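You operate a simulated robot arm through the tools that you are given. There is no shell and no other tool. Be economical: measure what you need, move in short steps, check, and stop when the job is done.

The job below is to be done with a simulated robot arm. You get a single attempt, and the scene is never put back.

Task
Put the fuse and contactor named on the spares card in the grey tray and mark fuses for reorder.
Fine: the card hangs over the packing bench; both parts lie in the upper blue drawer; leave the blown fuse and close the drawer. Set down upright: what you pick out.
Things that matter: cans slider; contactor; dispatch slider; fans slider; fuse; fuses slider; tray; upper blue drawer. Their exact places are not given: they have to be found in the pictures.

It is judged by the outcome, as a careful person would: the job done as asked, and still so three seconds after it is handed in. It fails if anything else is knocked over, pushed out of place, dropped, spilled or broken.

Robot
A 6-joint arm with a two-finger gripper on a trunk, on a base that drives. Base frame: it is fixed to the floor where the robot stands at the start and does not move with it; the origin is under the middle of the robot, x ahead of it, y to its left, z up. Readings come in m, rad, newtons and seconds.
With the tool pointing down near the work surface it reaches from about 0.54 to 0.78 m from the robot's upright axis, wherever it stands. Its first joint turns from -2.897 to 2.897 rad. Places, roughly: cans slider [-0.8, -1.3, 0.8]; dispatch slider [0.5, -0.1, 0.7]; fans slider [-0.8, -1.3, 1.1]; fuses slider [0.9, 0.1, 0.7]; tray [-0.2, -0.7, 0.7]; upper blue drawer [0.8, -0.2, 0.6]. Payload 1.66 kg.
The tool frame sits at the grasp point between the pads (the TCP): z along the fingers, y along the line on which they close. The tips reach 0.016 m beyond it. Largest opening 0.111 m; the body of the gripper starts 0.104 m behind the TCP.
Orientation is told as [roll, pitch, yaw] about the base's x, y, z axes, in that order, counted from this pose: with the fingers straight down and closing along the base's y, the tool's x points along the base's -x, its y along +y and its z along -z.

Tools
- The arm moves only by the tool move_arm. Its argument "plan" is a list of rows, each a list of 7 numbers: the finger opening in m, from 0 to 0.111, then the shift along the tool's x, y, z in m, then the turn, a rotation vector about the tool's x, y, z in rad. In form: [[claw, dx, dy, dz, rx, ry, rz], ...]. A call has 1 to 10 rows; each row shifts and turns the commanded pose from where the row before left it, along the tool's axes as they then stand. Rows are played at 5 a second. More than 0.05 m and 0.15 rad between two rows, or a gripper value outside its range, and nothing of the call is played. A pose out of reach is approached as far as the arm can. The call stops where the force on the tool passes 50 N (or 10 N more than at its start, if that is more) or the arm is blocked; 0.2 s more then pass. Each finger halts on what it meets, pressing with about 32 N; the grip force reading is that of the motor and also rises with nothing between the fingers. The clock runs only during rows and for 0.2 s after the last one: add rows that do not move to give the fingers time. It gives the time, the measured TCP pose, the force on the tool (base axes), the opening and the grip force at its end, in the units of the frame above (readings bear some noise), with the torque about the TCP (base axes, N m) and any sound that the robot's microphone picked up, and new pictures: "show" is both (left out), scene, wrist or none.
- Cameras (640 x 400 px; columns grow to the right, rows downward): "scene" is now at [0.0238, 0.1446, 1.4078]; the picture's right is [-0.71, -0.70, 0.00], its down [-0.62, 0.63, -0.47] and it looks along [0.33, -0.33, -0.88] (base axes); focal length 272 px, centre (320, 200). "wrist" rides on the gripper at [0.07, 0.014, -0.143] in the tool frame; the picture's right is [-0.19, 0.98, 0.00], its down [-0.87, -0.17, -0.47] and it looks along [-0.46, -0.09, 0.88] (tool axes); focal length 230 px, centre (320, 200).
- slide_trunk(by): slides the trunk up (or, below 0, down) by that many m; the arm and the scene camera ride with it, the base frame stays. It gives what a move gives, with no picture.
- drive_base(legs): drives the robot by 1 to 6 legs, each [ahead, left, turn to the left] in m, m and rad, along the robot's own axes; the way and the turn of a leg run together, so that a leg with both is an arc; at most 1.5 m and 3.142 rad a leg. The arm and the cameras ride along, it lands a little off, and it stops where it bumps. It gives what a move gives, and a new picture of the scene camera.
- turn_head(pan, tilt): turns the head with the scene camera to pan (to the left, within 2.094 rad either way) and tilt (down, from -0.506 to 1.204), counted from straight ahead of the robot. It gives what a move gives, and a new picture of the scene camera.
- point_at(camera, pixels): there is no depth. For up to 12 entries [column, row, z] of the newest picture of that camera ("zoom" is the newest enlarged one), the place [x, y] in the base frame at which the ray of that pixel passes the height z, good to about 0.003 m. No time passes.
- enlarge(camera, box): a new picture of the part [left, top, right, bottom] of that camera's present view, enlarged. No time passes.
- sign_off(): hands the job in; it is judged then, once.

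Work in short steps. Measure before you move; look again where a grasp or a placing could have gone wrong, and mend it. You have 80 turns and 260 pictures in all, those below and enlarged ones among them. Open the gripper and draw the arm clear of the work before you hand the job in, unless the task says otherwise; then end with one line.

The tools are called after ">>>" as name(argument=value, ...) on one line, values as JSON. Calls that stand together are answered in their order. move_arm: Moves the arm, as the interface text tells. Its arguments: {"type":"object","properties":{"plan":{"type":"array"},"show":{"type":"string","enum":["both","scene","wrist","none"]}},"required":["plan"]} The other tools are called the same way: slide_trunk (by) slides the trunk up or down; drive_base (legs) drives the base; turn_head (pan, tilt) turns the head that bears the scene camera; point_at (camera, pixels) gives the place at which the rays of pixels pass given heights; enlarge (camera, box) takes an enlarged picture of a part of a camera's view; sign_off () hands the job in.

At the start:

```text
t: 0.0
ee_pos: [0.5028, 0.1041, 1.0207]
tool_rot: [0.0, 0.001, -0.001]
wrist_force: [0.4, 0.7, 0.4]
moment: [-0.01, -0.01, 0.03]
opening: 0.1109
gripper_force: 0.0
trunk travel left (down, up): [-0.025, 0.565]
robot x, y, heading: [0.0024, 0.0022, -0.002]
head pan, tilt: [-0.791, 1.084]
```

scene: 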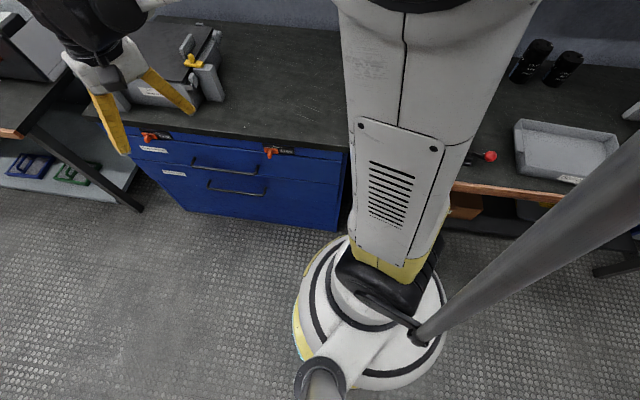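
wrist: 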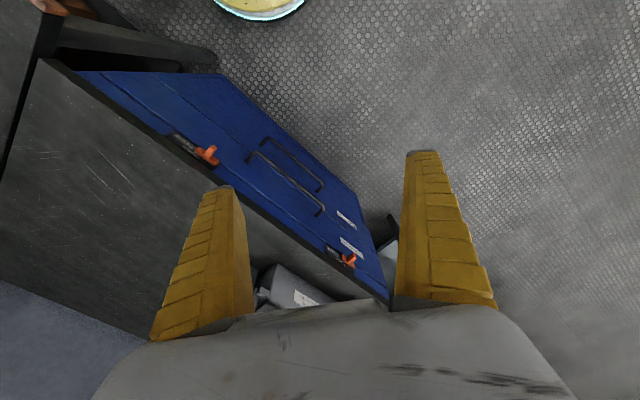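

The first picture shows the blue drawer unit and a bench to the right with a grey tray. I look ahead and right with the head to find the card, sliders and tray.

>>> turn_head(pan=-0.3, tilt=0.5)

>>> turn_head(pan=-1.6, tilt=0.4)

>>> turn_head(pan=0.6, tilt=0.5)

```text
t: 1.0
ee_pos: [0.5014, 0.1032, 1.02]
tool_rot: [0.0, -0.001, 0.0]
wrist_force: [0.1, 0.4, -0.2]
moment: [0.0, 0.0, -0.02]
opening: 0.111
gripper_force: 0.1
trunk travel left (down, up): [-0.025, 0.565]
robot x, y, heading: [-0.0012, 0.0015, -0.001]
head pan, tilt: [-0.3, 0.499]
```

scene: 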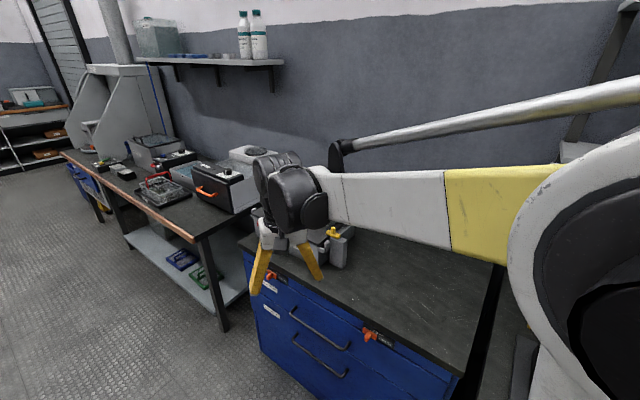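

```text
t: 2.5
ee_pos: [0.5018, 0.1041, 1.019]
tool_rot: [-0.001, 0.001, 0.001]
wrist_force: [-0.2, 0.0, -0.5]
moment: [0.01, 0.02, 0.0]
opening: 0.111
gripper_force: 0.0
trunk travel left (down, up): [-0.025, 0.565]
robot x, y, heading: [-0.0021, 0.0018, -0.003]
head pan, tilt: [-1.6, 0.4]
```

scene: 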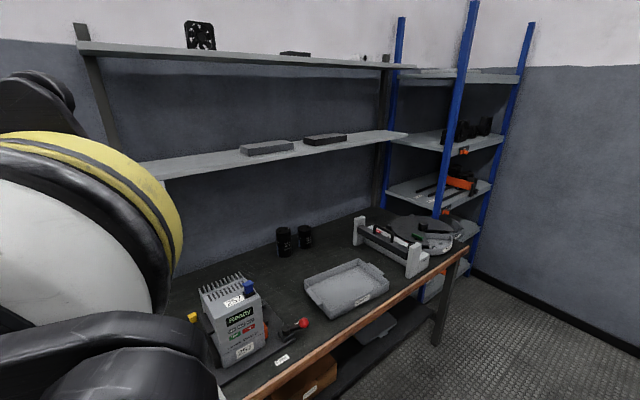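

```text
t: 4.5
ee_pos: [0.5016, 0.1042, 1.0193]
tool_rot: [0.0, 0.0, 0.0]
wrist_force: [-0.8, 0.2, 0.3]
moment: [-0.01, 0.0, -0.03]
opening: 0.1111
gripper_force: 0.1
trunk travel left (down, up): [-0.025, 0.565]
robot x, y, heading: [0.0015, -0.0005, -0.003]
head pan, tilt: [0.6, 0.499]
```

scene: 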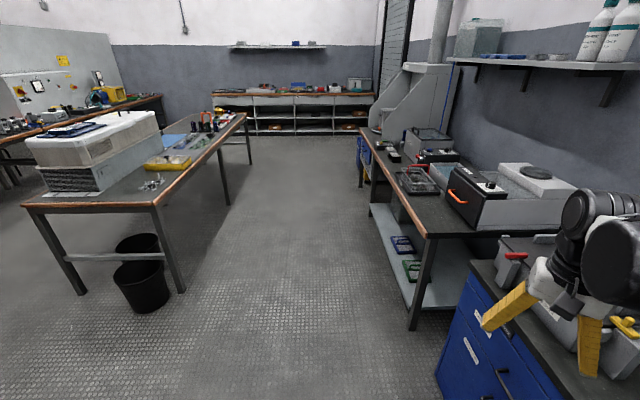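

I keep looking: left and behind for the packing bench and the card.

>>> turn_head(pan=1.5, tilt=0.2)

>>> turn_head(pan=2.09, tilt=0.2)

>>> turn_head(pan=-2.09, tilt=0.2)

```text
t: 5.7
ee_pos: [0.5013, 0.104, 1.0207]
tool_rot: [-0.001, 0.001, 0.0]
wrist_force: [0.7, 0.5, 0.4]
moment: [0.0, 0.0, 0.0]
opening: 0.1108
gripper_force: 0.1
trunk travel left (down, up): [-0.025, 0.565]
robot x, y, heading: [0.0003, 0.0034, 0.001]
head pan, tilt: [1.499, 0.201]
```

scene: 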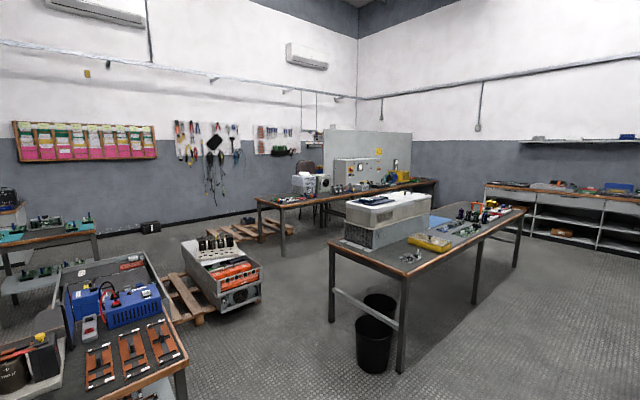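

```text
t: 6.7
ee_pos: [0.5019, 0.1039, 1.02]
tool_rot: [0.0, 0.0, 0.002]
wrist_force: [0.0, 0.2, -0.2]
moment: [-0.01, -0.01, -0.01]
opening: 0.1111
gripper_force: 0.1
trunk travel left (down, up): [-0.025, 0.565]
robot x, y, heading: [-0.0028, -0.0014, 0.004]
head pan, tilt: [2.089, 0.201]
```

scene: 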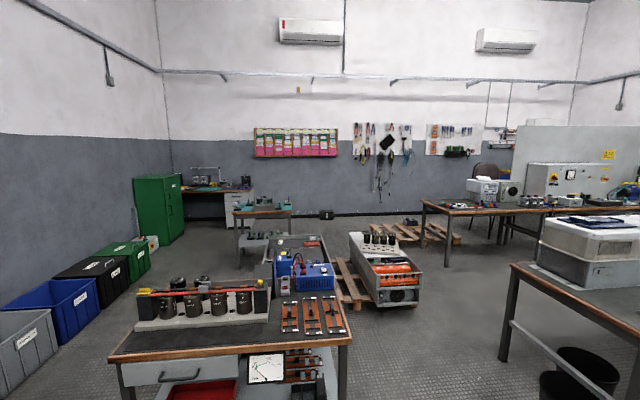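

```text
t: 10.1
ee_pos: [0.5021, 0.1037, 1.0204]
tool_rot: [0.0, 0.001, -0.001]
wrist_force: [-0.3, -0.2, -0.7]
moment: [-0.01, 0.03, 0.0]
opening: 0.1108
gripper_force: 0.1
trunk travel left (down, up): [-0.025, 0.565]
robot x, y, heading: [0.0037, 0.0009, -0.006]
head pan, tilt: [-2.089, 0.201]
```

scene: 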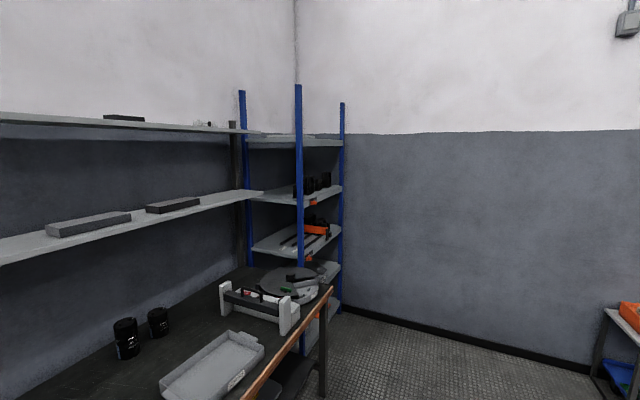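

The card isn't visible yet; the wall between pan -0.6 and -1.3 is hidden by the arm. I look there.

>>> turn_head(pan=-1.2, tilt=0.1)

>>> turn_head(pan=-0.7, tilt=0.1)

```text
t: 11.3
ee_pos: [0.5024, 0.1036, 1.0194]
tool_rot: [0.001, 0.0, 0.0]
wrist_force: [-0.7, 0.5, 0.7]
moment: [0.02, 0.02, 0.04]
opening: 0.111
gripper_force: 0.0
trunk travel left (down, up): [-0.025, 0.565]
robot x, y, heading: [-0.0025, 0.0011, 0.001]
head pan, tilt: [-1.201, 0.099]
```

scene: 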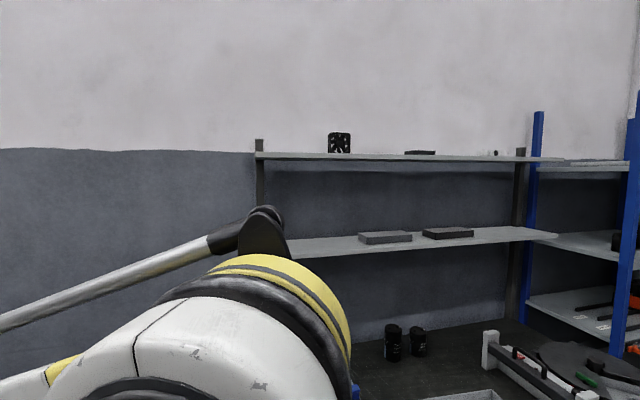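

```text
t: 12.2
ee_pos: [0.5014, 0.1043, 1.0199]
tool_rot: [0.0, 0.0, -0.001]
wrist_force: [0.0, -0.1, 0.1]
moment: [0.01, -0.02, -0.03]
opening: 0.1108
gripper_force: 0.1
trunk travel left (down, up): [-0.025, 0.565]
robot x, y, heading: [-0.0002, 0.0037, -0.001]
head pan, tilt: [-0.7, 0.099]
```

scene: 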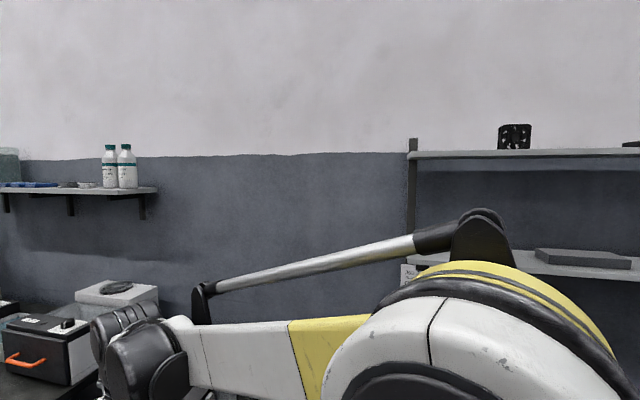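

A white card peeks out at (405,272) behind the arm. I turn the base left so that the arm no longer hides it.

>>> drive_base(legs=[[0, 0, 0.9]])

>>> turn_head(pan=-1.85, tilt=0.35)

```text
t: 14.9
ee_pos: [0.2324, 0.4557, 1.0206]
tool_rot: [0.001, 0.0, 0.895]
wrist_force: [-0.3, 0.3, -0.2]
moment: [-0.02, 0.01, -0.01]
opening: 0.1111
gripper_force: 0.0
trunk travel left (down, up): [-0.025, 0.565]
robot x, y, heading: [0.0019, -0.0012, 0.896]
head pan, tilt: [-0.7, 0.099]
```

scene: 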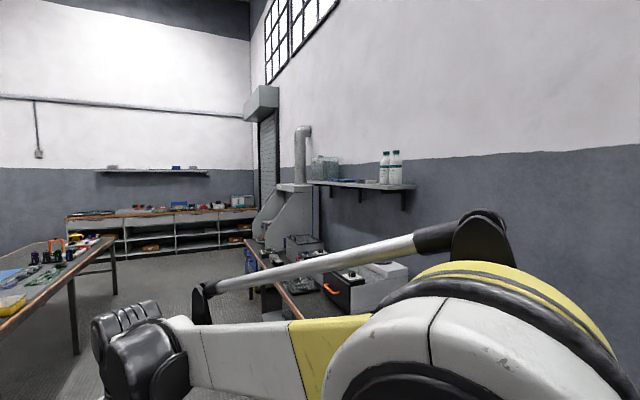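

```text
t: 16.3
ee_pos: [0.2336, 0.4564, 1.0205]
tool_rot: [0.001, -0.001, 0.896]
wrist_force: [-0.3, -0.6, 0.7]
moment: [0.0, 0.01, 0.01]
opening: 0.1108
gripper_force: 0.1
trunk travel left (down, up): [-0.025, 0.565]
robot x, y, heading: [0.0005, -0.0009, 0.9]
head pan, tilt: [-1.85, 0.351]
```

scene: 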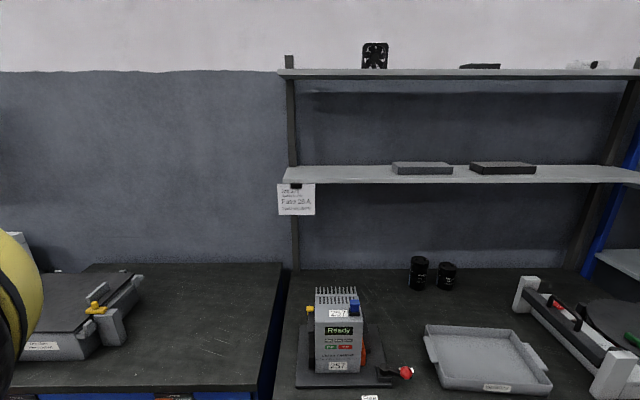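

The card is at (296,200). I enlarge it, and the tray bench.

>>> enlarge(camera="scene", box=[272, 178, 322, 218])

>>> turn_head(pan=-1.75, tilt=0.95)

```text
10.00 times, centred on (297, 198) of scene
```

zoom: 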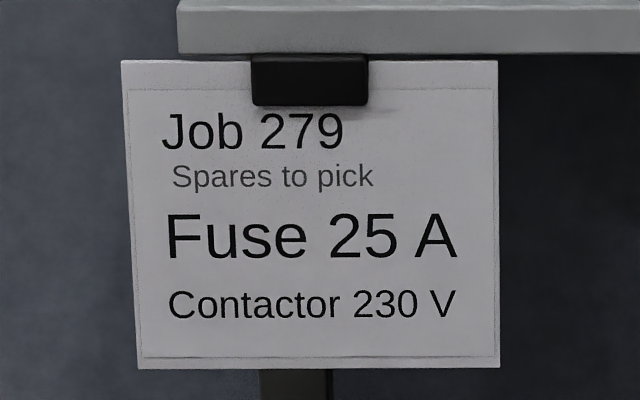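

```text
t: 17.3
ee_pos: [0.2328, 0.4554, 1.0207]
tool_rot: [0.0, 0.0, 0.894]
wrist_force: [-0.5, 0.3, 0.3]
moment: [-0.05, 0.02, 0.03]
opening: 0.1109
gripper_force: 0.2
trunk travel left (down, up): [-0.025, 0.565]
robot x, y, heading: [-0.0002, 0.0016, 0.891]
head pan, tilt: [-1.751, 0.949]
```

scene: 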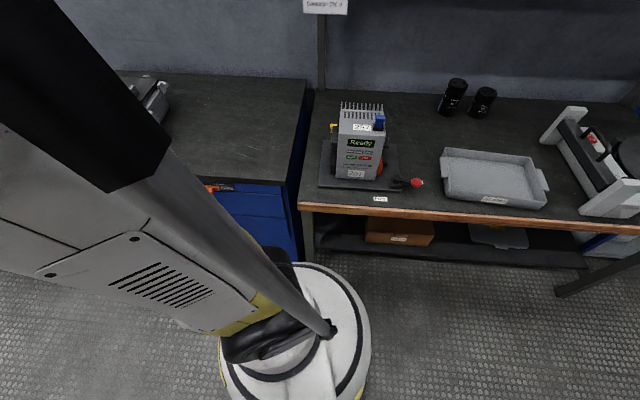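

Card: Fuse 25 A and Contactor 230 V. I measure the tray now at an assumed bench height, then look back toward the drawer unit.

>>> point_at(camera="scene", pixels=[[443, 150, 0.76], [535, 158, 0.76], [545, 207, 0.76], [443, 197, 0.76], [303, 207, 0.72], [635, 232, 0.72], [416, 182, 0.74], [308, 90, 0.72]])

>>> turn_head(pan=-1.2, tilt=0.95)

```text
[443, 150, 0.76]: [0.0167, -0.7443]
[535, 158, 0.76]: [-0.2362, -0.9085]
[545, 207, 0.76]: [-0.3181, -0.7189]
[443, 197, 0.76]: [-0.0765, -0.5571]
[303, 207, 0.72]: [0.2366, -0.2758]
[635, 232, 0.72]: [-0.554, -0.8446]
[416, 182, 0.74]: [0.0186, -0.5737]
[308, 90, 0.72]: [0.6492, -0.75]
```

```text
t: 18.3
ee_pos: [0.233, 0.4557, 1.0213]
tool_rot: [0.0, 0.001, 0.896]
wrist_force: [-1.0, 0.2, -0.6]
moment: [-0.01, 0.02, 0.01]
opening: 0.1107
gripper_force: 0.1
trunk travel left (down, up): [-0.025, 0.565]
robot x, y, heading: [0.0009, 0.001, 0.894]
head pan, tilt: [-1.201, 0.949]
```

scene: 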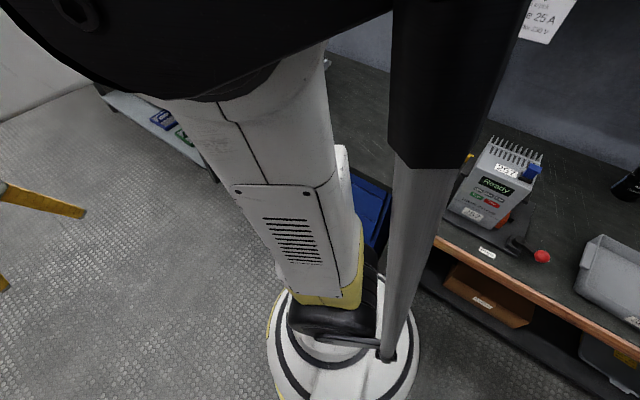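

Bench edge runs at about 0.62 rad; the unit front is only ~0.37 m from the robot's axis. I turn back and back away from the unit by about 0.35 m, then look.

>>> drive_base(legs=[[0, 0, -0.895], [-0.2, 0.28, 0]])

>>> turn_head(pan=-0.6, tilt=0.75)

```text
t: 22.9
ee_pos: [0.3012, 0.3889, 1.0203]
tool_rot: [0.0, -0.001, 0.001]
wrist_force: [0.7, 0.2, 0.7]
moment: [-0.01, 0.01, -0.01]
opening: 0.1106
gripper_force: 0.2
trunk travel left (down, up): [-0.025, 0.565]
robot x, y, heading: [-0.2028, 0.2821, 0.003]
head pan, tilt: [-1.201, 0.949]
```

scene: 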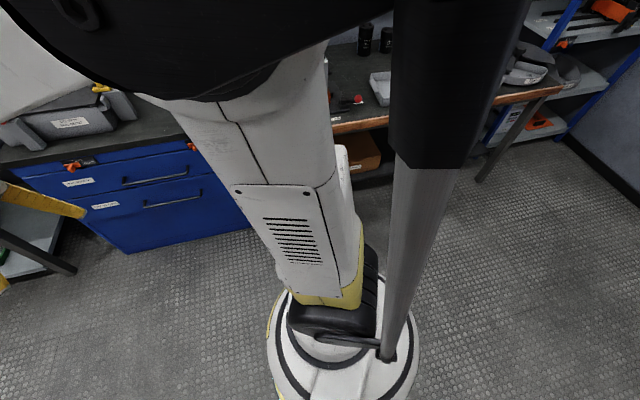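

```text
t: 23.9
ee_pos: [0.3002, 0.3876, 1.021]
tool_rot: [0.0, -0.001, 0.0]
wrist_force: [-0.1, 0.3, -0.1]
moment: [-0.03, -0.03, -0.03]
opening: 0.1107
gripper_force: 0.0
trunk travel left (down, up): [-0.025, 0.565]
robot x, y, heading: [-0.1992, 0.288, -0.001]
head pan, tilt: [-0.6, 0.75]
```

scene: 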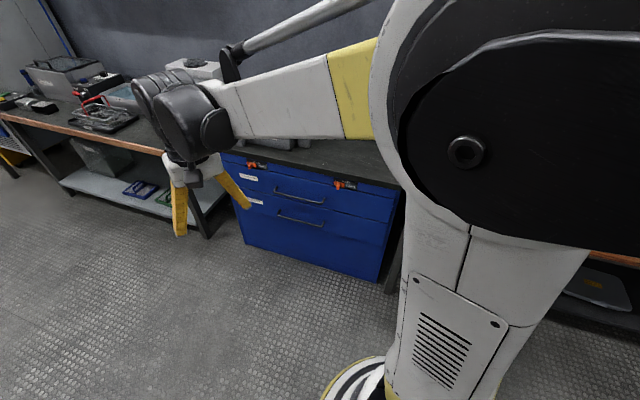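

I enlarge the front of the unit to see sliders, handles and labels.

>>> enlarge(camera="scene", box=[230, 145, 410, 257])

>>> enlarge(camera="scene", box=[234, 150, 282, 180])

>>> enlarge(camera="scene", box=[325, 165, 373, 195])

```text
3.56 times, centred on (320, 201) of scene
```

zoom: 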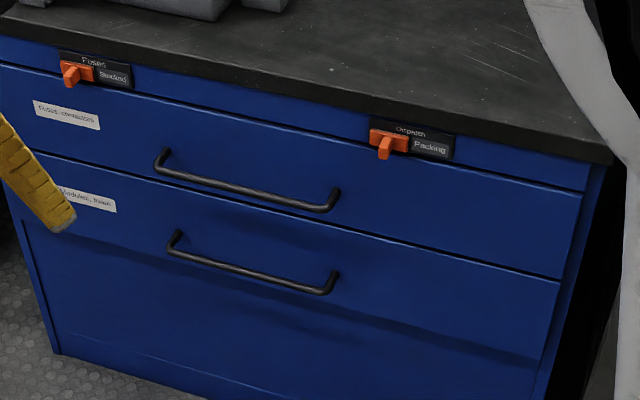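

```text
13.33 times, centred on (258, 165) of scene
```

zoom: 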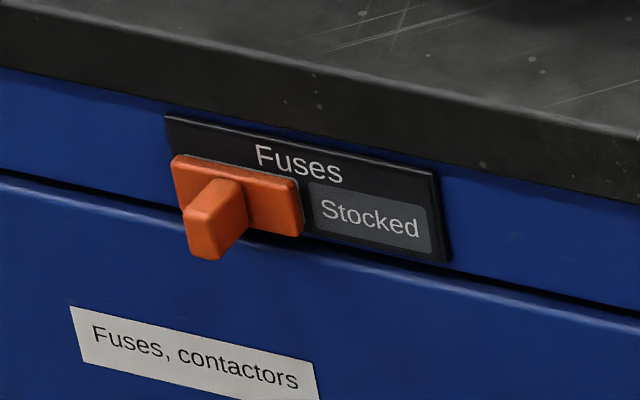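

```text
13.33 times, centred on (349, 180) of scene
```

zoom: 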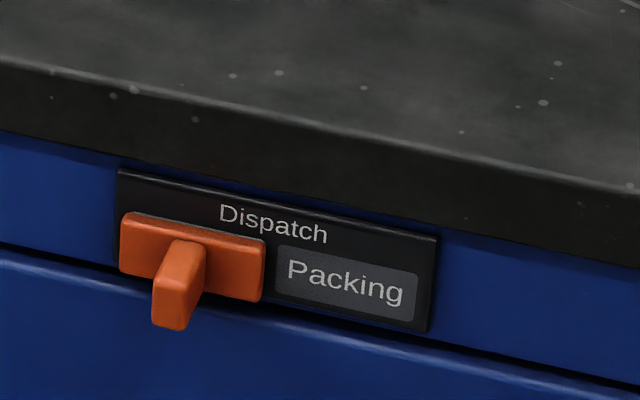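

The fuses slider sits on the left; sliding it right covers "Stocked". I take rays for the main features at two heights for triangulation.

>>> point_at(camera="scene", pixels=[[250.1, 166.7, 0.7], [250.1, 166.7, 0.65], [338.5, 188.2, 0.7], [338.5, 188.2, 0.65], [275.6, 192.6, 0.6], [275.6, 192.6, 0.55], [322.8, 203.2, 0.6], [322.8, 203.2, 0.55], [402, 189.7, 0.72], [230, 154, 0.72], [383, 283, 0.0], [247, 244, 0.0]])

>>> drive_base(legs=[[0.0, 0.0, -0.95]])

>>> turn_head(pan=0.3, tilt=0.75)

```text
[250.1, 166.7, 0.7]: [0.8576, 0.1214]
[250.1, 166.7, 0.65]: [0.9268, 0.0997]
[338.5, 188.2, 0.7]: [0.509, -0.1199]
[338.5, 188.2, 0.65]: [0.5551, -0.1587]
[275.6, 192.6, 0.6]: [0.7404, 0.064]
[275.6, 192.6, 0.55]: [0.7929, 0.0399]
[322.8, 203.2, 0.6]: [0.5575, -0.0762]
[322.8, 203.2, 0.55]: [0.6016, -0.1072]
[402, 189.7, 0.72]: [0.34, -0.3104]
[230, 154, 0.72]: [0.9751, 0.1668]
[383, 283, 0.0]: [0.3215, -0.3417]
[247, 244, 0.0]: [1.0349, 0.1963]
```

```text
t: 26.7
ee_pos: [0.1774, -0.0611, 1.021]
tool_rot: [0.0, 0.0, -0.944]
wrist_force: [0.4, -0.2, 0.5]
moment: [0.01, 0.02, 0.0]
opening: 0.1109
gripper_force: 0.1
trunk travel left (down, up): [-0.025, 0.565]
robot x, y, heading: [-0.2011, 0.2851, -0.945]
head pan, tilt: [-0.6, 0.75]
```

scene: 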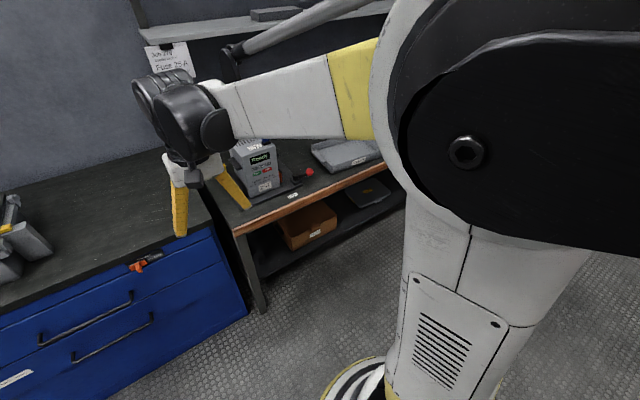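

```text
t: 27.9
ee_pos: [0.177, -0.0621, 1.0199]
tool_rot: [-0.001, 0.002, -0.943]
wrist_force: [-0.6, -0.1, 0.2]
moment: [-0.03, 0.01, 0.01]
opening: 0.1108
gripper_force: 0.1
trunk travel left (down, up): [-0.025, 0.565]
robot x, y, heading: [-0.1981, 0.2841, -0.941]
head pan, tilt: [0.3, 0.75]
```

scene: 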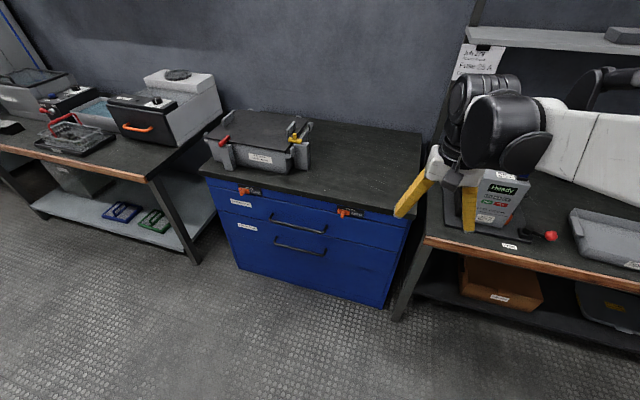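

A clear view of the unit. I enlarge it to locate the same features precisely.

>>> enlarge(camera="scene", box=[220, 170, 396, 280])

```text
3.64 times, centred on (308, 225) of scene
```

zoom: 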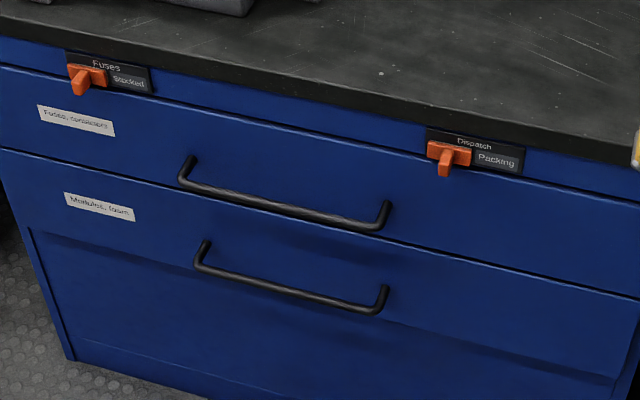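

>>> point_at(camera="zoom", pixels=[[82, 86, 0.7], [82, 86, 0.65], [448, 168, 0.7], [448, 168, 0.65], [184, 183, 0.6], [184, 183, 0.55], [376, 226, 0.6], [376, 226, 0.55], [0, 36, 0.72], [630, 160, 0.72]])

```text
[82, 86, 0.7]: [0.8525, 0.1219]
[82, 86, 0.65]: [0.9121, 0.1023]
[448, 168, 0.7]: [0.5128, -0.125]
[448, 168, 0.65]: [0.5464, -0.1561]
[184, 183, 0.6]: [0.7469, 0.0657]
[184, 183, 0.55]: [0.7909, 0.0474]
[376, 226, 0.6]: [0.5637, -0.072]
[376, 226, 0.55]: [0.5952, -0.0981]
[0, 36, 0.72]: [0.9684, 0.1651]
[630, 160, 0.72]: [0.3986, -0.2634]
```

The baseline is too small for good heights. I raise the trunk to get a long vertical baseline.

>>> slide_trunk(by=0.4)

>>> turn_head(pan=0.3, tilt=0.95)

>>> enlarge(camera="scene", box=[220, 150, 396, 260])

```text
t: 31.7
ee_pos: [0.1784, -0.0611, 1.4193]
tool_rot: [0.0, 0.0, -0.941]
wrist_force: [0.2, -0.2, 0.1]
moment: [0.01, 0.01, -0.02]
opening: 0.1109
gripper_force: 0.0
trunk travel left (down, up): [-0.425, 0.165]
robot x, y, heading: [-0.1997, 0.2874, -0.946]
head pan, tilt: [0.3, 0.75]
```

```text
t: 32.4
ee_pos: [0.179, -0.0607, 1.4196]
tool_rot: [0.0, 0.0, -0.941]
wrist_force: [0.1, 0.1, -0.9]
moment: [0.0, 0.0, 0.0]
opening: 0.1109
gripper_force: 0.0
trunk travel left (down, up): [-0.425, 0.165]
robot x, y, heading: [-0.1997, 0.2845, -0.941]
head pan, tilt: [0.3, 0.949]
```

scene: 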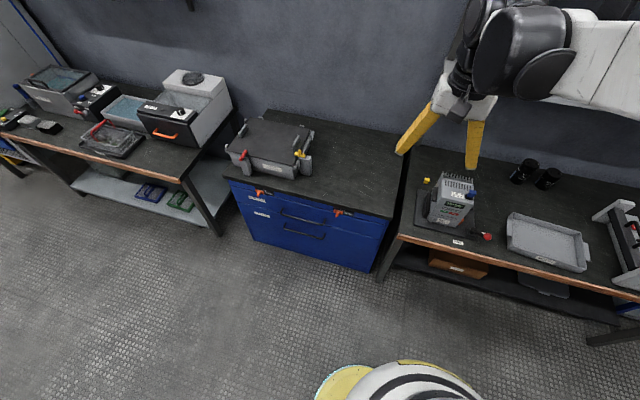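

```text
3.64 times, centred on (308, 205) of scene
```

zoom: 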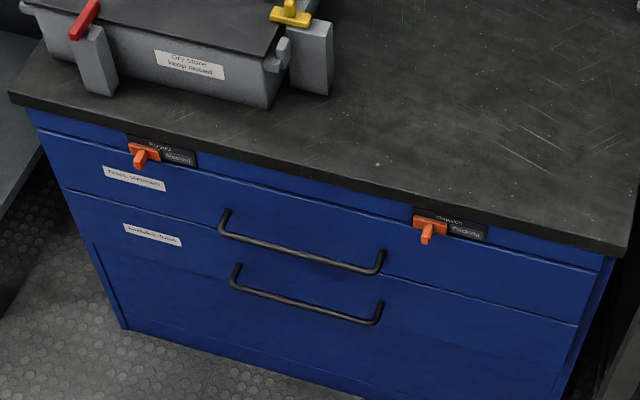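

>>> point_at(camera="zoom", pixels=[[141, 162, 0.7], [141, 162, 0.65], [427, 237, 0.7], [427, 237, 0.65], [224, 233, 0.6], [224, 233, 0.55], [375, 272, 0.6], [375, 272, 0.55], [10, 93, 0.72], [618, 252, 0.72]])

>>> point_at(camera="scene", pixels=[[510, 214, 0.76], [578, 234, 0.76], [586, 270, 0.76], [508, 246, 0.76], [515, 216, 0.71], [487, 236, 0.76], [403, 236, 0.71]])

```text
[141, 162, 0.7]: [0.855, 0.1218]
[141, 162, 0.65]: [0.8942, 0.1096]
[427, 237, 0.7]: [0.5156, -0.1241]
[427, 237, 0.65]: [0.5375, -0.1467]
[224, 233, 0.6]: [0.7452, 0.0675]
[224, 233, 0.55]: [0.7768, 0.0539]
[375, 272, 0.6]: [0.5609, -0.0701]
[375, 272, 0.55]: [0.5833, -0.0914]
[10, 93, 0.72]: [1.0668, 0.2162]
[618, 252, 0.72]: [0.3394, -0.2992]
```

```text
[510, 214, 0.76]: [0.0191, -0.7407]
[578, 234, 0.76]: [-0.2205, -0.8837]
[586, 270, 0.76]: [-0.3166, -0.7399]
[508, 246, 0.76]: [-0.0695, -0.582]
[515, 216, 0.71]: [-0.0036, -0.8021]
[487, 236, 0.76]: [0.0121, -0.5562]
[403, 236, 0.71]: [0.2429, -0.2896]
```

Knob tip ≈ (0.858, 0.120, 0.695), handle bar from (0.742,0.069) to (0.558,-0.068) at z≈0.605; the unit's front normal points to (-0.587, 0.81). I lower the trunk and move the base left 0.5 m and ahead 0.1 m, in front of the unit.

>>> slide_trunk(by=-0.4)

>>> drive_base(legs=[[0.1, 0.5, 0]])

>>> turn_head(pan=0.15, tilt=0.8)

```text
t: 36.2
ee_pos: [0.1787, -0.061, 1.0197]
tool_rot: [0.0, 0.001, -0.942]
wrist_force: [0.6, -0.2, 0.4]
moment: [0.0, 0.0, 0.0]
opening: 0.1108
gripper_force: 0.0
trunk travel left (down, up): [-0.025, 0.565]
robot x, y, heading: [-0.2063, 0.2853, -0.941]
head pan, tilt: [0.3, 0.949]
```

```text
t: 39.2
ee_pos: [0.6328, 0.1434, 1.0206]
tool_rot: [0.0, 0.0, -0.948]
wrist_force: [-0.5, -0.4, 0.2]
moment: [-0.01, -0.01, 0.05]
opening: 0.1109
gripper_force: 0.0
trunk travel left (down, up): [-0.025, 0.565]
robot x, y, heading: [0.2593, 0.4878, -0.953]
head pan, tilt: [0.3, 0.949]
```

scene: 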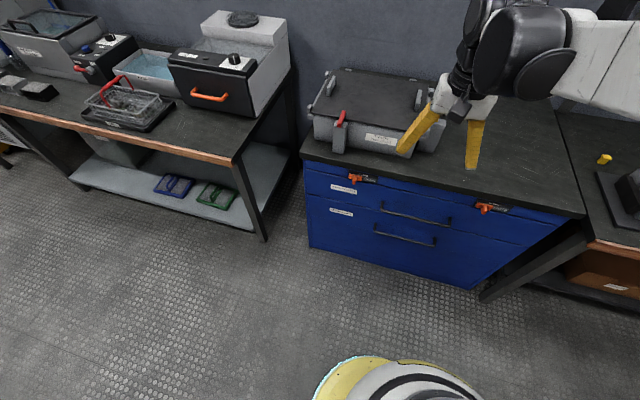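

```text
t: 39.9
ee_pos: [0.6324, 0.142, 1.0192]
tool_rot: [0.0, 0.0, -0.95]
wrist_force: [0.0, -1.0, 0.2]
moment: [0.03, 0.02, -0.02]
opening: 0.1108
gripper_force: 0.0
trunk travel left (down, up): [-0.025, 0.565]
robot x, y, heading: [0.2544, 0.4908, -0.953]
head pan, tilt: [0.15, 0.799]
```

scene: 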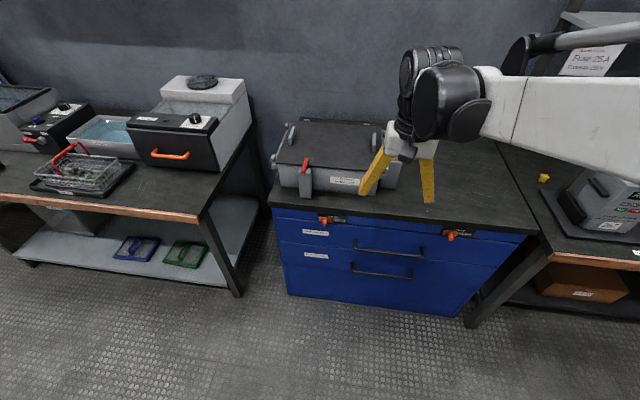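

I refine slider and handle locations from this closer view.

>>> enlarge(camera="scene", box=[296, 200, 376, 250])

>>> point_at(camera="scene", pixels=[[324, 222, 0.695], [450, 238, 0.695], [355, 249, 0.605], [423, 257, 0.605], [268, 206, 0.73], [540, 233, 0.73]])

```text
8.00 times, centred on (336, 225) of scene
```

zoom: 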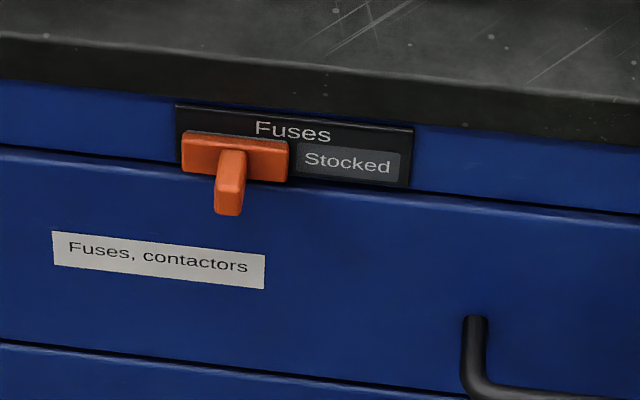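

```text
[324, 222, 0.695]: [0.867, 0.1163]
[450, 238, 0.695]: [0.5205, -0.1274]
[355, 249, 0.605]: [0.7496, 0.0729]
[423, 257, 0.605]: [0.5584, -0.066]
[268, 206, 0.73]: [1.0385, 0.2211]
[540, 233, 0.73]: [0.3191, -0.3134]
```

>>> point_at(camera="zoom", pixels=[[228, 198, 0.695], [178, 140, 0.7], [412, 150, 0.7], [235, 160, 0.7]])

```text
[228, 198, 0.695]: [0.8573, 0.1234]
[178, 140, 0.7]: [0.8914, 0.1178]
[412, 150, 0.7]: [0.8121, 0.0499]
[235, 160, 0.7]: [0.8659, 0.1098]
```

Knob tip confirmed at (0.857, 0.122, 0.695). I move the tool beside the unit front, in front of the knob (e≈0.766, standoff ~0.09 m), narrowing the gap to 0.05 m.

>>> move_arm(plan=[[0.05, -0.0185, 0.0425, 0, 0, 0, 0], [0.05, -0.0185, 0.0425, 0, 0, 0, 0], [0.05, -0.0185, 0.0425, 0, 0, 0, 0], [0.05, -0.0185, 0.0425, 0, 0, 0, 0], [0.05, 0, 0, 0.05, 0, 0, 0], [0.05, 0, 0, 0.05, 0, 0, 0], [0.05, 0, 0, 0.05, 0, 0, 0], [0.05, 0, 0, 0.05, 0, 0, 0], [0.05, 0, 0, 0.05, 0, 0, 0], [0.05, 0, 0, 0.03, 0, 0, 0]], show="none")

>>> move_arm(plan=[[0.05, 0, 0, 0, 0, -0.15, 0], [0.05, 0, 0, 0, 0, -0.15, 0], [0.05, 0, 0, 0, 0, -0.15, 0], [0.05, 0, 0, 0, 0, 0, 0]])

```text
t: 42.1
ee_pos: [0.8152, 0.1813, 0.7395]
tool_rot: [0.0, 0.002, -0.951]
wrist_force: [0.4, -0.1, -1.1]
moment: [-0.02, -0.01, -0.01]
opening: 0.0521
gripper_force: 0.8
trunk travel left (down, up): [-0.025, 0.565]
robot x, y, heading: [0.2608, 0.4883, -0.953]
head pan, tilt: [0.15, 0.799]
```

```text
t: 43.1
ee_pos: [0.8133, 0.1818, 0.7412]
tool_rot: [-0.001, -0.452, -0.951]
wrist_force: [0.3, -0.3, 0.0]
moment: [0.01, -0.01, -0.01]
opening: 0.0521
gripper_force: 1.5
trunk travel left (down, up): [-0.025, 0.565]
robot x, y, heading: [0.2578, 0.4902, -0.951]
head pan, tilt: [0.15, 0.799]
```

scene: 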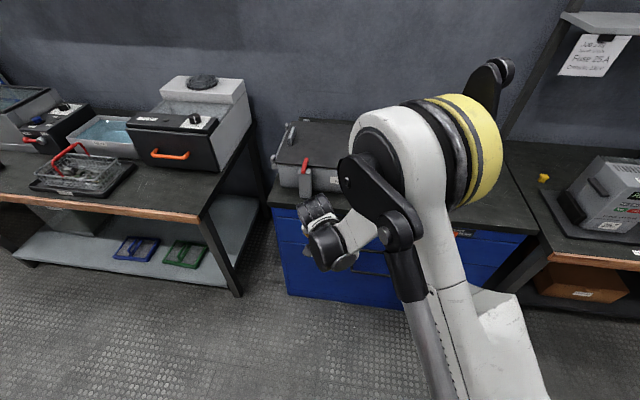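
wrist: 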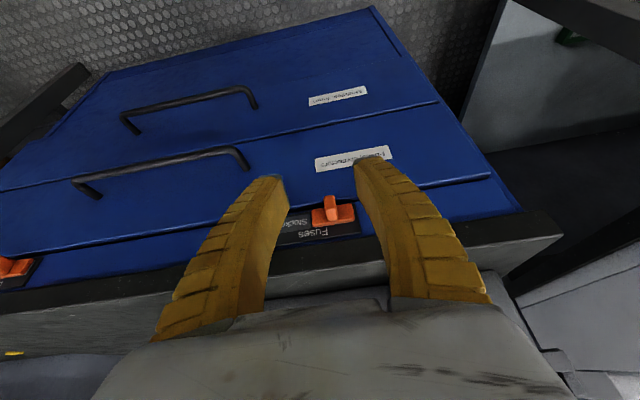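

The knob shows at (331,208) between the fingers. I check its place by the wrist camera.

>>> point_at(camera="wrist", pixels=[[330, 203, 0.695], [332, 222, 0.7], [278, 240, 0.7], [358, 222, 0.7]])

```text
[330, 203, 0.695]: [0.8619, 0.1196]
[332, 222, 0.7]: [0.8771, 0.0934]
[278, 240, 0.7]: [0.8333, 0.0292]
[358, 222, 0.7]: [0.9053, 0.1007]
```

Consistent. I advance so that the tips straddle the knob.

>>> move_arm(plan=[[0.05, -0.017, 0.001, 0.0246, 0, 0, 0], [0.05, -0.017, 0.001, 0.0246, 0, 0, 0], [0.05, -0.017, 0.001, 0.0246, 0, 0, 0], [0.05, 0, 0, 0, 0, 0, 0]], show="wrist")

```text
t: 44.1
ee_pos: [0.8627, 0.1197, 0.6945]
tool_rot: [0.0, -0.45, -0.95]
wrist_force: [0.7, 0.4, -0.2]
moment: [0.03, -0.02, 0.01]
opening: 0.0521
gripper_force: 1.4
trunk travel left (down, up): [-0.025, 0.565]
robot x, y, heading: [0.2586, 0.4904, -0.947]
head pan, tilt: [0.15, 0.799]
```

wrist: 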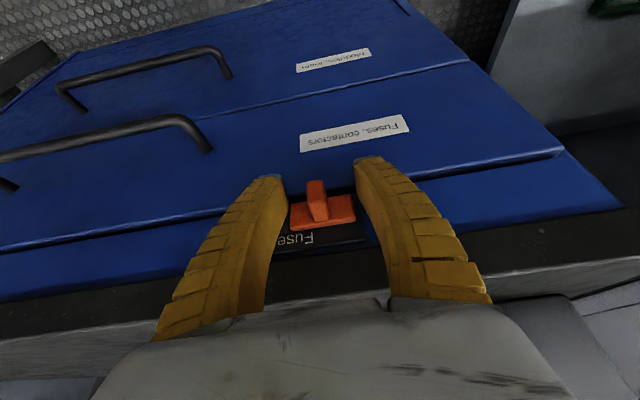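

I close on the knob to see whether the fingers catch it.

>>> move_arm(plan=[[0.0, 0, 0, 0, 0, 0, 0], [0.0, 0, 0, 0, 0, 0, 0], [0.0, 0, 0, 0, 0, 0, 0]], show="wrist")

```text
t: 44.9
ee_pos: [0.8613, 0.1193, 0.6962]
tool_rot: [-0.001, -0.451, -0.95]
wrist_force: [-14.5, -5.4, 5.8]
moment: [0.45, 0.34, -0.21]
opening: 0.0422
gripper_force: 33.4
trunk travel left (down, up): [-0.025, 0.565]
robot x, y, heading: [0.2559, 0.4877, -0.949]
head pan, tilt: [0.15, 0.799]
```

wrist: 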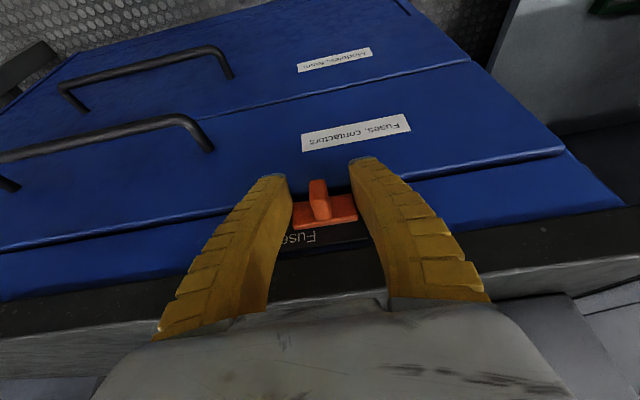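

The fingers hold the slider's plate (opening 0.042). I slide it toward -e, 0.053 m.

>>> move_arm(plan=[[0.03, 0, -0.01, 0, 0, 0, 0], [0.03, 0, -0.014, 0, 0, 0, 0], [0.03, 0, -0.014, 0, 0, 0, 0], [0.03, 0, -0.014, 0, 0, 0, 0], [0.03, 0, 0, 0, 0, 0, 0]], show="wrist")

```text
t: 46.1
ee_pos: [0.8223, 0.0904, 0.6946]
tool_rot: [0.0, -0.448, -0.948]
wrist_force: [-12.2, 16.1, -14.1]
moment: [0.78, 0.43, 0.05]
opening: 0.0398
gripper_force: 34.0
trunk travel left (down, up): [-0.025, 0.565]
robot x, y, heading: [0.2546, 0.4926, -0.948]
head pan, tilt: [0.15, 0.799]
```

wrist: 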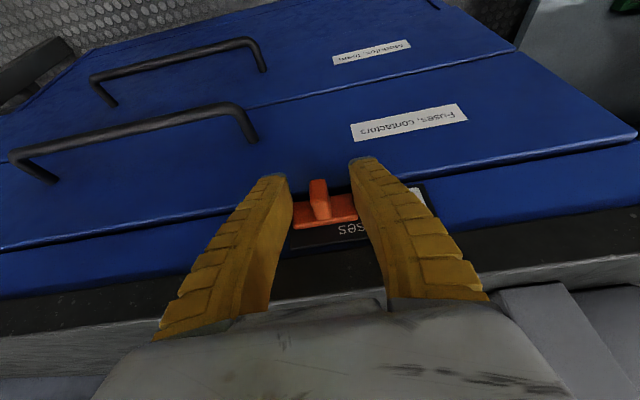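

The plate slid ~0.049 m. I push a bit more to its stop.

>>> move_arm(plan=[[0.03, 0, -0.005, 0, 0, 0, 0], [0.03, 0, -0.005, 0, 0, 0, 0], [0.03, 0, 0, 0, 0, 0, 0]], show="wrist")

```text
t: 46.8
ee_pos: [0.8197, 0.09, 0.697]
tool_rot: [0.009, -0.452, -0.94]
wrist_force: [6.8, 4.6, -1.8]
moment: [0.56, 0.3, 0.09]
opening: 0.0402
gripper_force: 33.9
trunk travel left (down, up): [-0.025, 0.565]
robot x, y, heading: [0.2627, 0.4891, -0.942]
head pan, tilt: [0.15, 0.799]
stopped in row 3: the force on the tool passed its limit at 51 N (the readings are from after the stop); the commanded pose is now the measured one
```

wrist: 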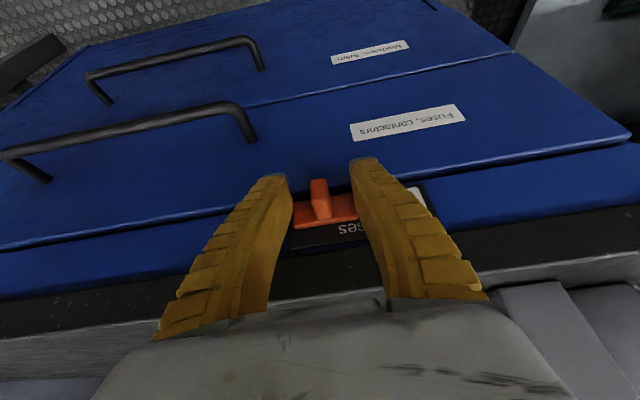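

The stop is reached. I open and back out, then check.

>>> move_arm(plan=[[0.06, 0, 0, 0, 0, 0, 0], [0.06, 0, 0, 0, 0, 0, 0], [0.06, 0.01, 0, -0.04, 0, 0, 0], [0.06, 0.02, 0, -0.04, 0, 0, 0], [0.06, 0.02, 0, -0.04, 0, 0, 0]], show="wrist")

>>> enlarge(camera="wrist", box=[240, 150, 400, 250])

```text
t: 48.0
ee_pos: [0.7597, 0.1668, 0.7822]
tool_rot: [0.008, -0.451, -0.943]
wrist_force: [0.1, -0.3, 0.1]
moment: [0.0, 0.03, -0.03]
opening: 0.062
gripper_force: 2.1
trunk travel left (down, up): [-0.025, 0.565]
robot x, y, heading: [0.2534, 0.491, -0.945]
head pan, tilt: [0.15, 0.799]
```

wrist: 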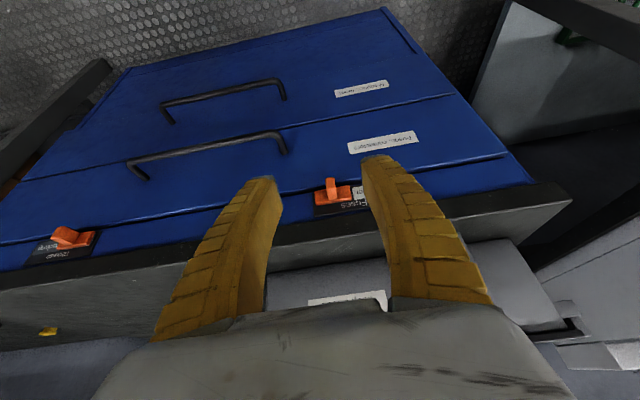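

```text
4.00 times, centred on (320, 200) of wrist
```

zoom: 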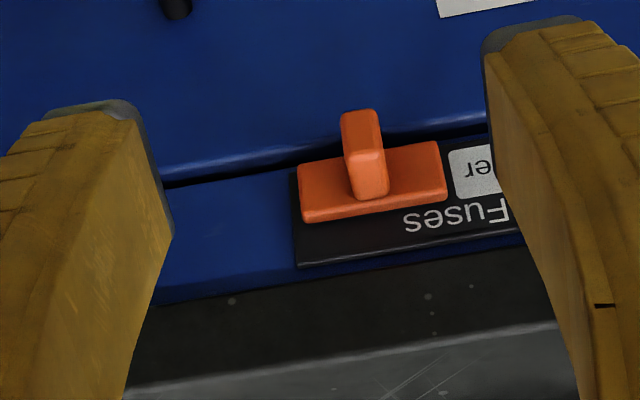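

The slider now uncovers "Reorder". Next the upper handle: bar from (135,168) to (280,138) in the wrist picture; I measure it.

>>> point_at(camera="wrist", pixels=[[130, 161, 0.605], [276, 134, 0.605], [130, 161, 0.59], [276, 134, 0.59], [200, 148, 0.605]])

```text
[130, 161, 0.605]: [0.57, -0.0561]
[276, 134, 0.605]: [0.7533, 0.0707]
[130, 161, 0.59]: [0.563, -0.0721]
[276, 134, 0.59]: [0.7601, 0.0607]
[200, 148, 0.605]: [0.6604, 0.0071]
```

Handle centre ≈ (0.655, 0.002, 0.605). I untilt and turn the tool a quarter turn so it closes across the bar.

>>> move_arm(plan=[[0.05, 0.015, 0, 0, 0, 0.15, 0], [0.05, 0.015, 0, 0, 0, 0.15, 0], [0.05, 0.015, 0, 0, 0, 0.15, 0], [0.05, 0, 0, 0, 0, 0, -0.145], [0.05, 0, 0, 0, 0, 0, -0.145], [0.05, 0, 0, 0, 0, 0, -0.145], [0.05, 0, 0, 0, 0, 0, -0.145], [0.05, 0, 0, 0, 0, 0, -0.145], [0.05, 0, 0, 0, 0, 0, -0.145], [0.05, 0, 0, 0, 0, 0, -0.145]], show="none")

>>> move_arm(plan=[[0.05, 0, 0, 0, 0, 0, -0.139], [0.05, 0, 0, 0, 0, 0, -0.139], [0.05, 0, 0, 0, 0, 0, -0.139], [0.05, 0, 0, 0, 0, 0, -0.139], [0.05, 0, 0, 0, 0.12, 0, 0], [0.05, 0, 0, 0, 0.12, 0, 0], [0.05, 0, 0, 0, 0.12, 0, 0], [0.05, 0, 0, 0, 0, 0, 0]])

```text
t: 50.2
ee_pos: [0.7357, 0.2017, 0.7696]
tool_rot: [0.002, -0.007, 0.079]
wrist_force: [0.0, 0.0, 0.6]
moment: [-0.01, 0.01, 0.0]
opening: 0.0523
gripper_force: 1.7
trunk travel left (down, up): [-0.025, 0.565]
robot x, y, heading: [0.261, 0.4897, -0.942]
head pan, tilt: [0.15, 0.799]
```

```text
t: 52.0
ee_pos: [0.7363, 0.2019, 0.7689]
tool_rot: [-0.364, -0.007, 0.632]
wrist_force: [0.3, 0.0, 0.1]
moment: [0.01, 0.0, 0.02]
opening: 0.0523
gripper_force: 1.6
trunk travel left (down, up): [-0.025, 0.565]
robot x, y, heading: [0.2598, 0.4911, -0.941]
head pan, tilt: [0.15, 0.799]
```

scene: 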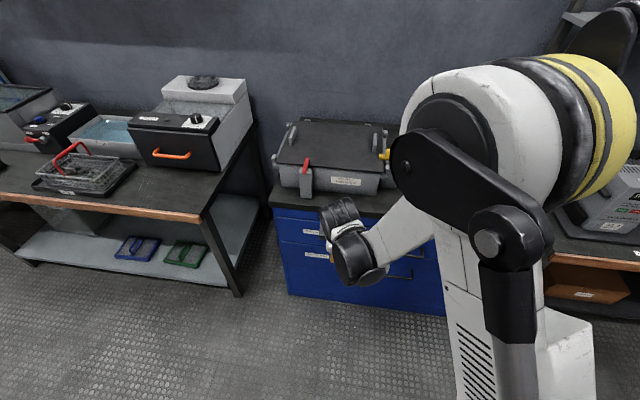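
wrist: 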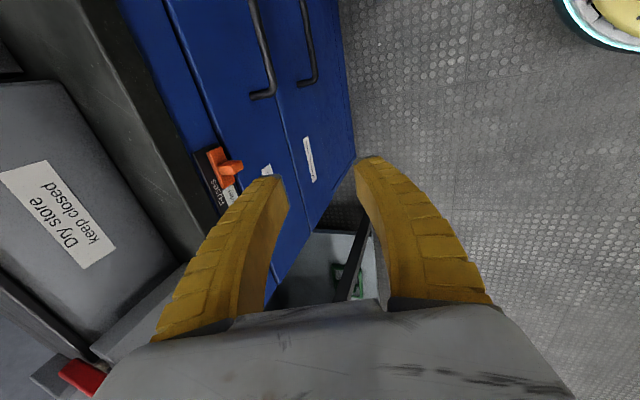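

The tool is aligned across the bar. I shift it over the handle's middle and down to a pre-grasp point.

>>> move_arm(plan=[[0.05, 0.046, 0, 0, 0, 0, 0], [0.05, 0.046, 0, 0, 0, 0, 0], [0.05, 0.046, 0, 0, 0, 0, 0], [0.05, 0.045, 0, 0, 0, 0, 0], [0.05, 0, -0.016, 0.034, 0, 0, 0], [0.05, 0, -0.016, 0.034, 0, 0, 0], [0.05, 0, -0.016, 0.034, 0, 0, 0], [0.05, 0, 0, 0, 0, 0, 0]], show="wrist")

```text
t: 53.8
ee_pos: [0.6387, 0.0312, 0.6881]
tool_rot: [-0.361, -0.007, 0.631]
wrist_force: [0.8, -0.2, -0.2]
moment: [0.01, -0.02, -0.03]
opening: 0.0522
gripper_force: 1.2
trunk travel left (down, up): [-0.025, 0.565]
robot x, y, heading: [0.2548, 0.4922, -0.944]
head pan, tilt: [0.15, 0.799]
```

wrist: 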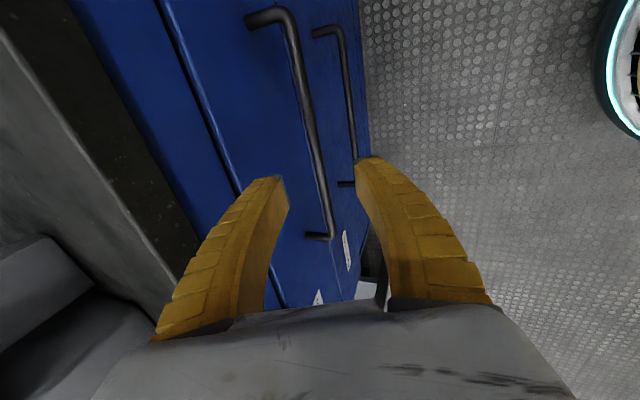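

The bar runs between the fingers (≈(318,180)). I advance 0.085 m along the tool.

>>> move_arm(plan=[[0.05, 0, 0, 0.03, 0, 0, 0], [0.05, 0, 0, 0.03, 0, 0, 0], [0.05, 0, 0, 0.025, 0, 0, 0], [0.05, 0, 0, 0, 0, 0, 0]], show="wrist")

```text
t: 54.8
ee_pos: [0.6597, -0.0019, 0.6164]
tool_rot: [-0.362, -0.007, 0.634]
wrist_force: [-10.4, 14.9, 14.6]
moment: [-0.58, -0.39, -0.04]
opening: 0.0462
gripper_force: 0.1
out of reach, approached as far as the arm can: row 1, 2
trunk travel left (down, up): [-0.025, 0.565]
robot x, y, heading: [0.2549, 0.4889, -0.942]
head pan, tilt: [0.15, 0.799]
```

wrist: 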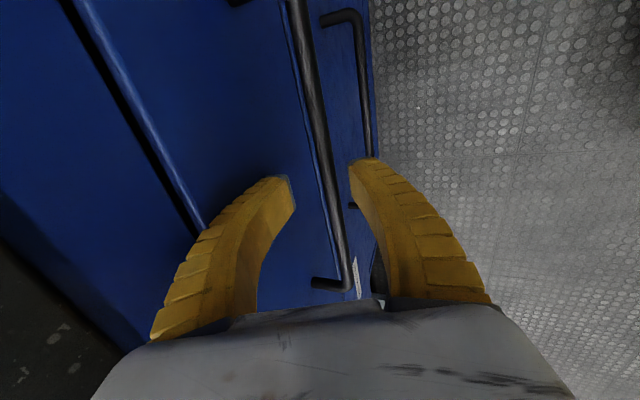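

The inner tip lightly touches the drawer face; the bar lies between the fingers. I close.

>>> move_arm(plan=[[0.0, 0, 0, 0, 0, 0, 0], [0.0, 0, 0, 0, 0, 0, 0], [0.0, 0, 0, 0, 0, 0, 0]], show="wrist")

```text
t: 55.6
ee_pos: [0.6601, -0.001, 0.6163]
tool_rot: [-0.362, -0.007, 0.632]
wrist_force: [-4.9, 8.4, 12.0]
moment: [0.1, 0.12, 0.04]
opening: 0.0001
gripper_force: 28.8
trunk travel left (down, up): [-0.025, 0.565]
robot x, y, heading: [0.2573, 0.4927, -0.947]
head pan, tilt: [0.15, 0.799]
```

wrist: 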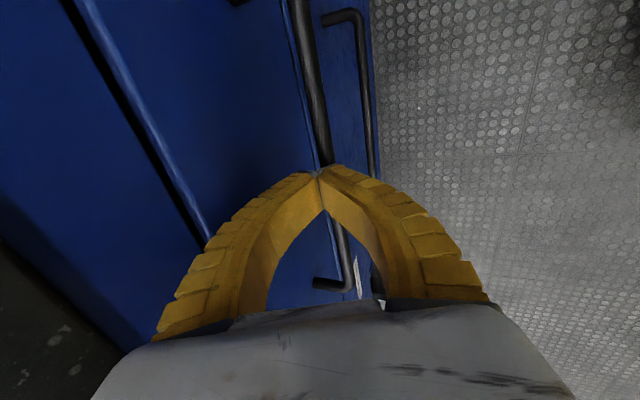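

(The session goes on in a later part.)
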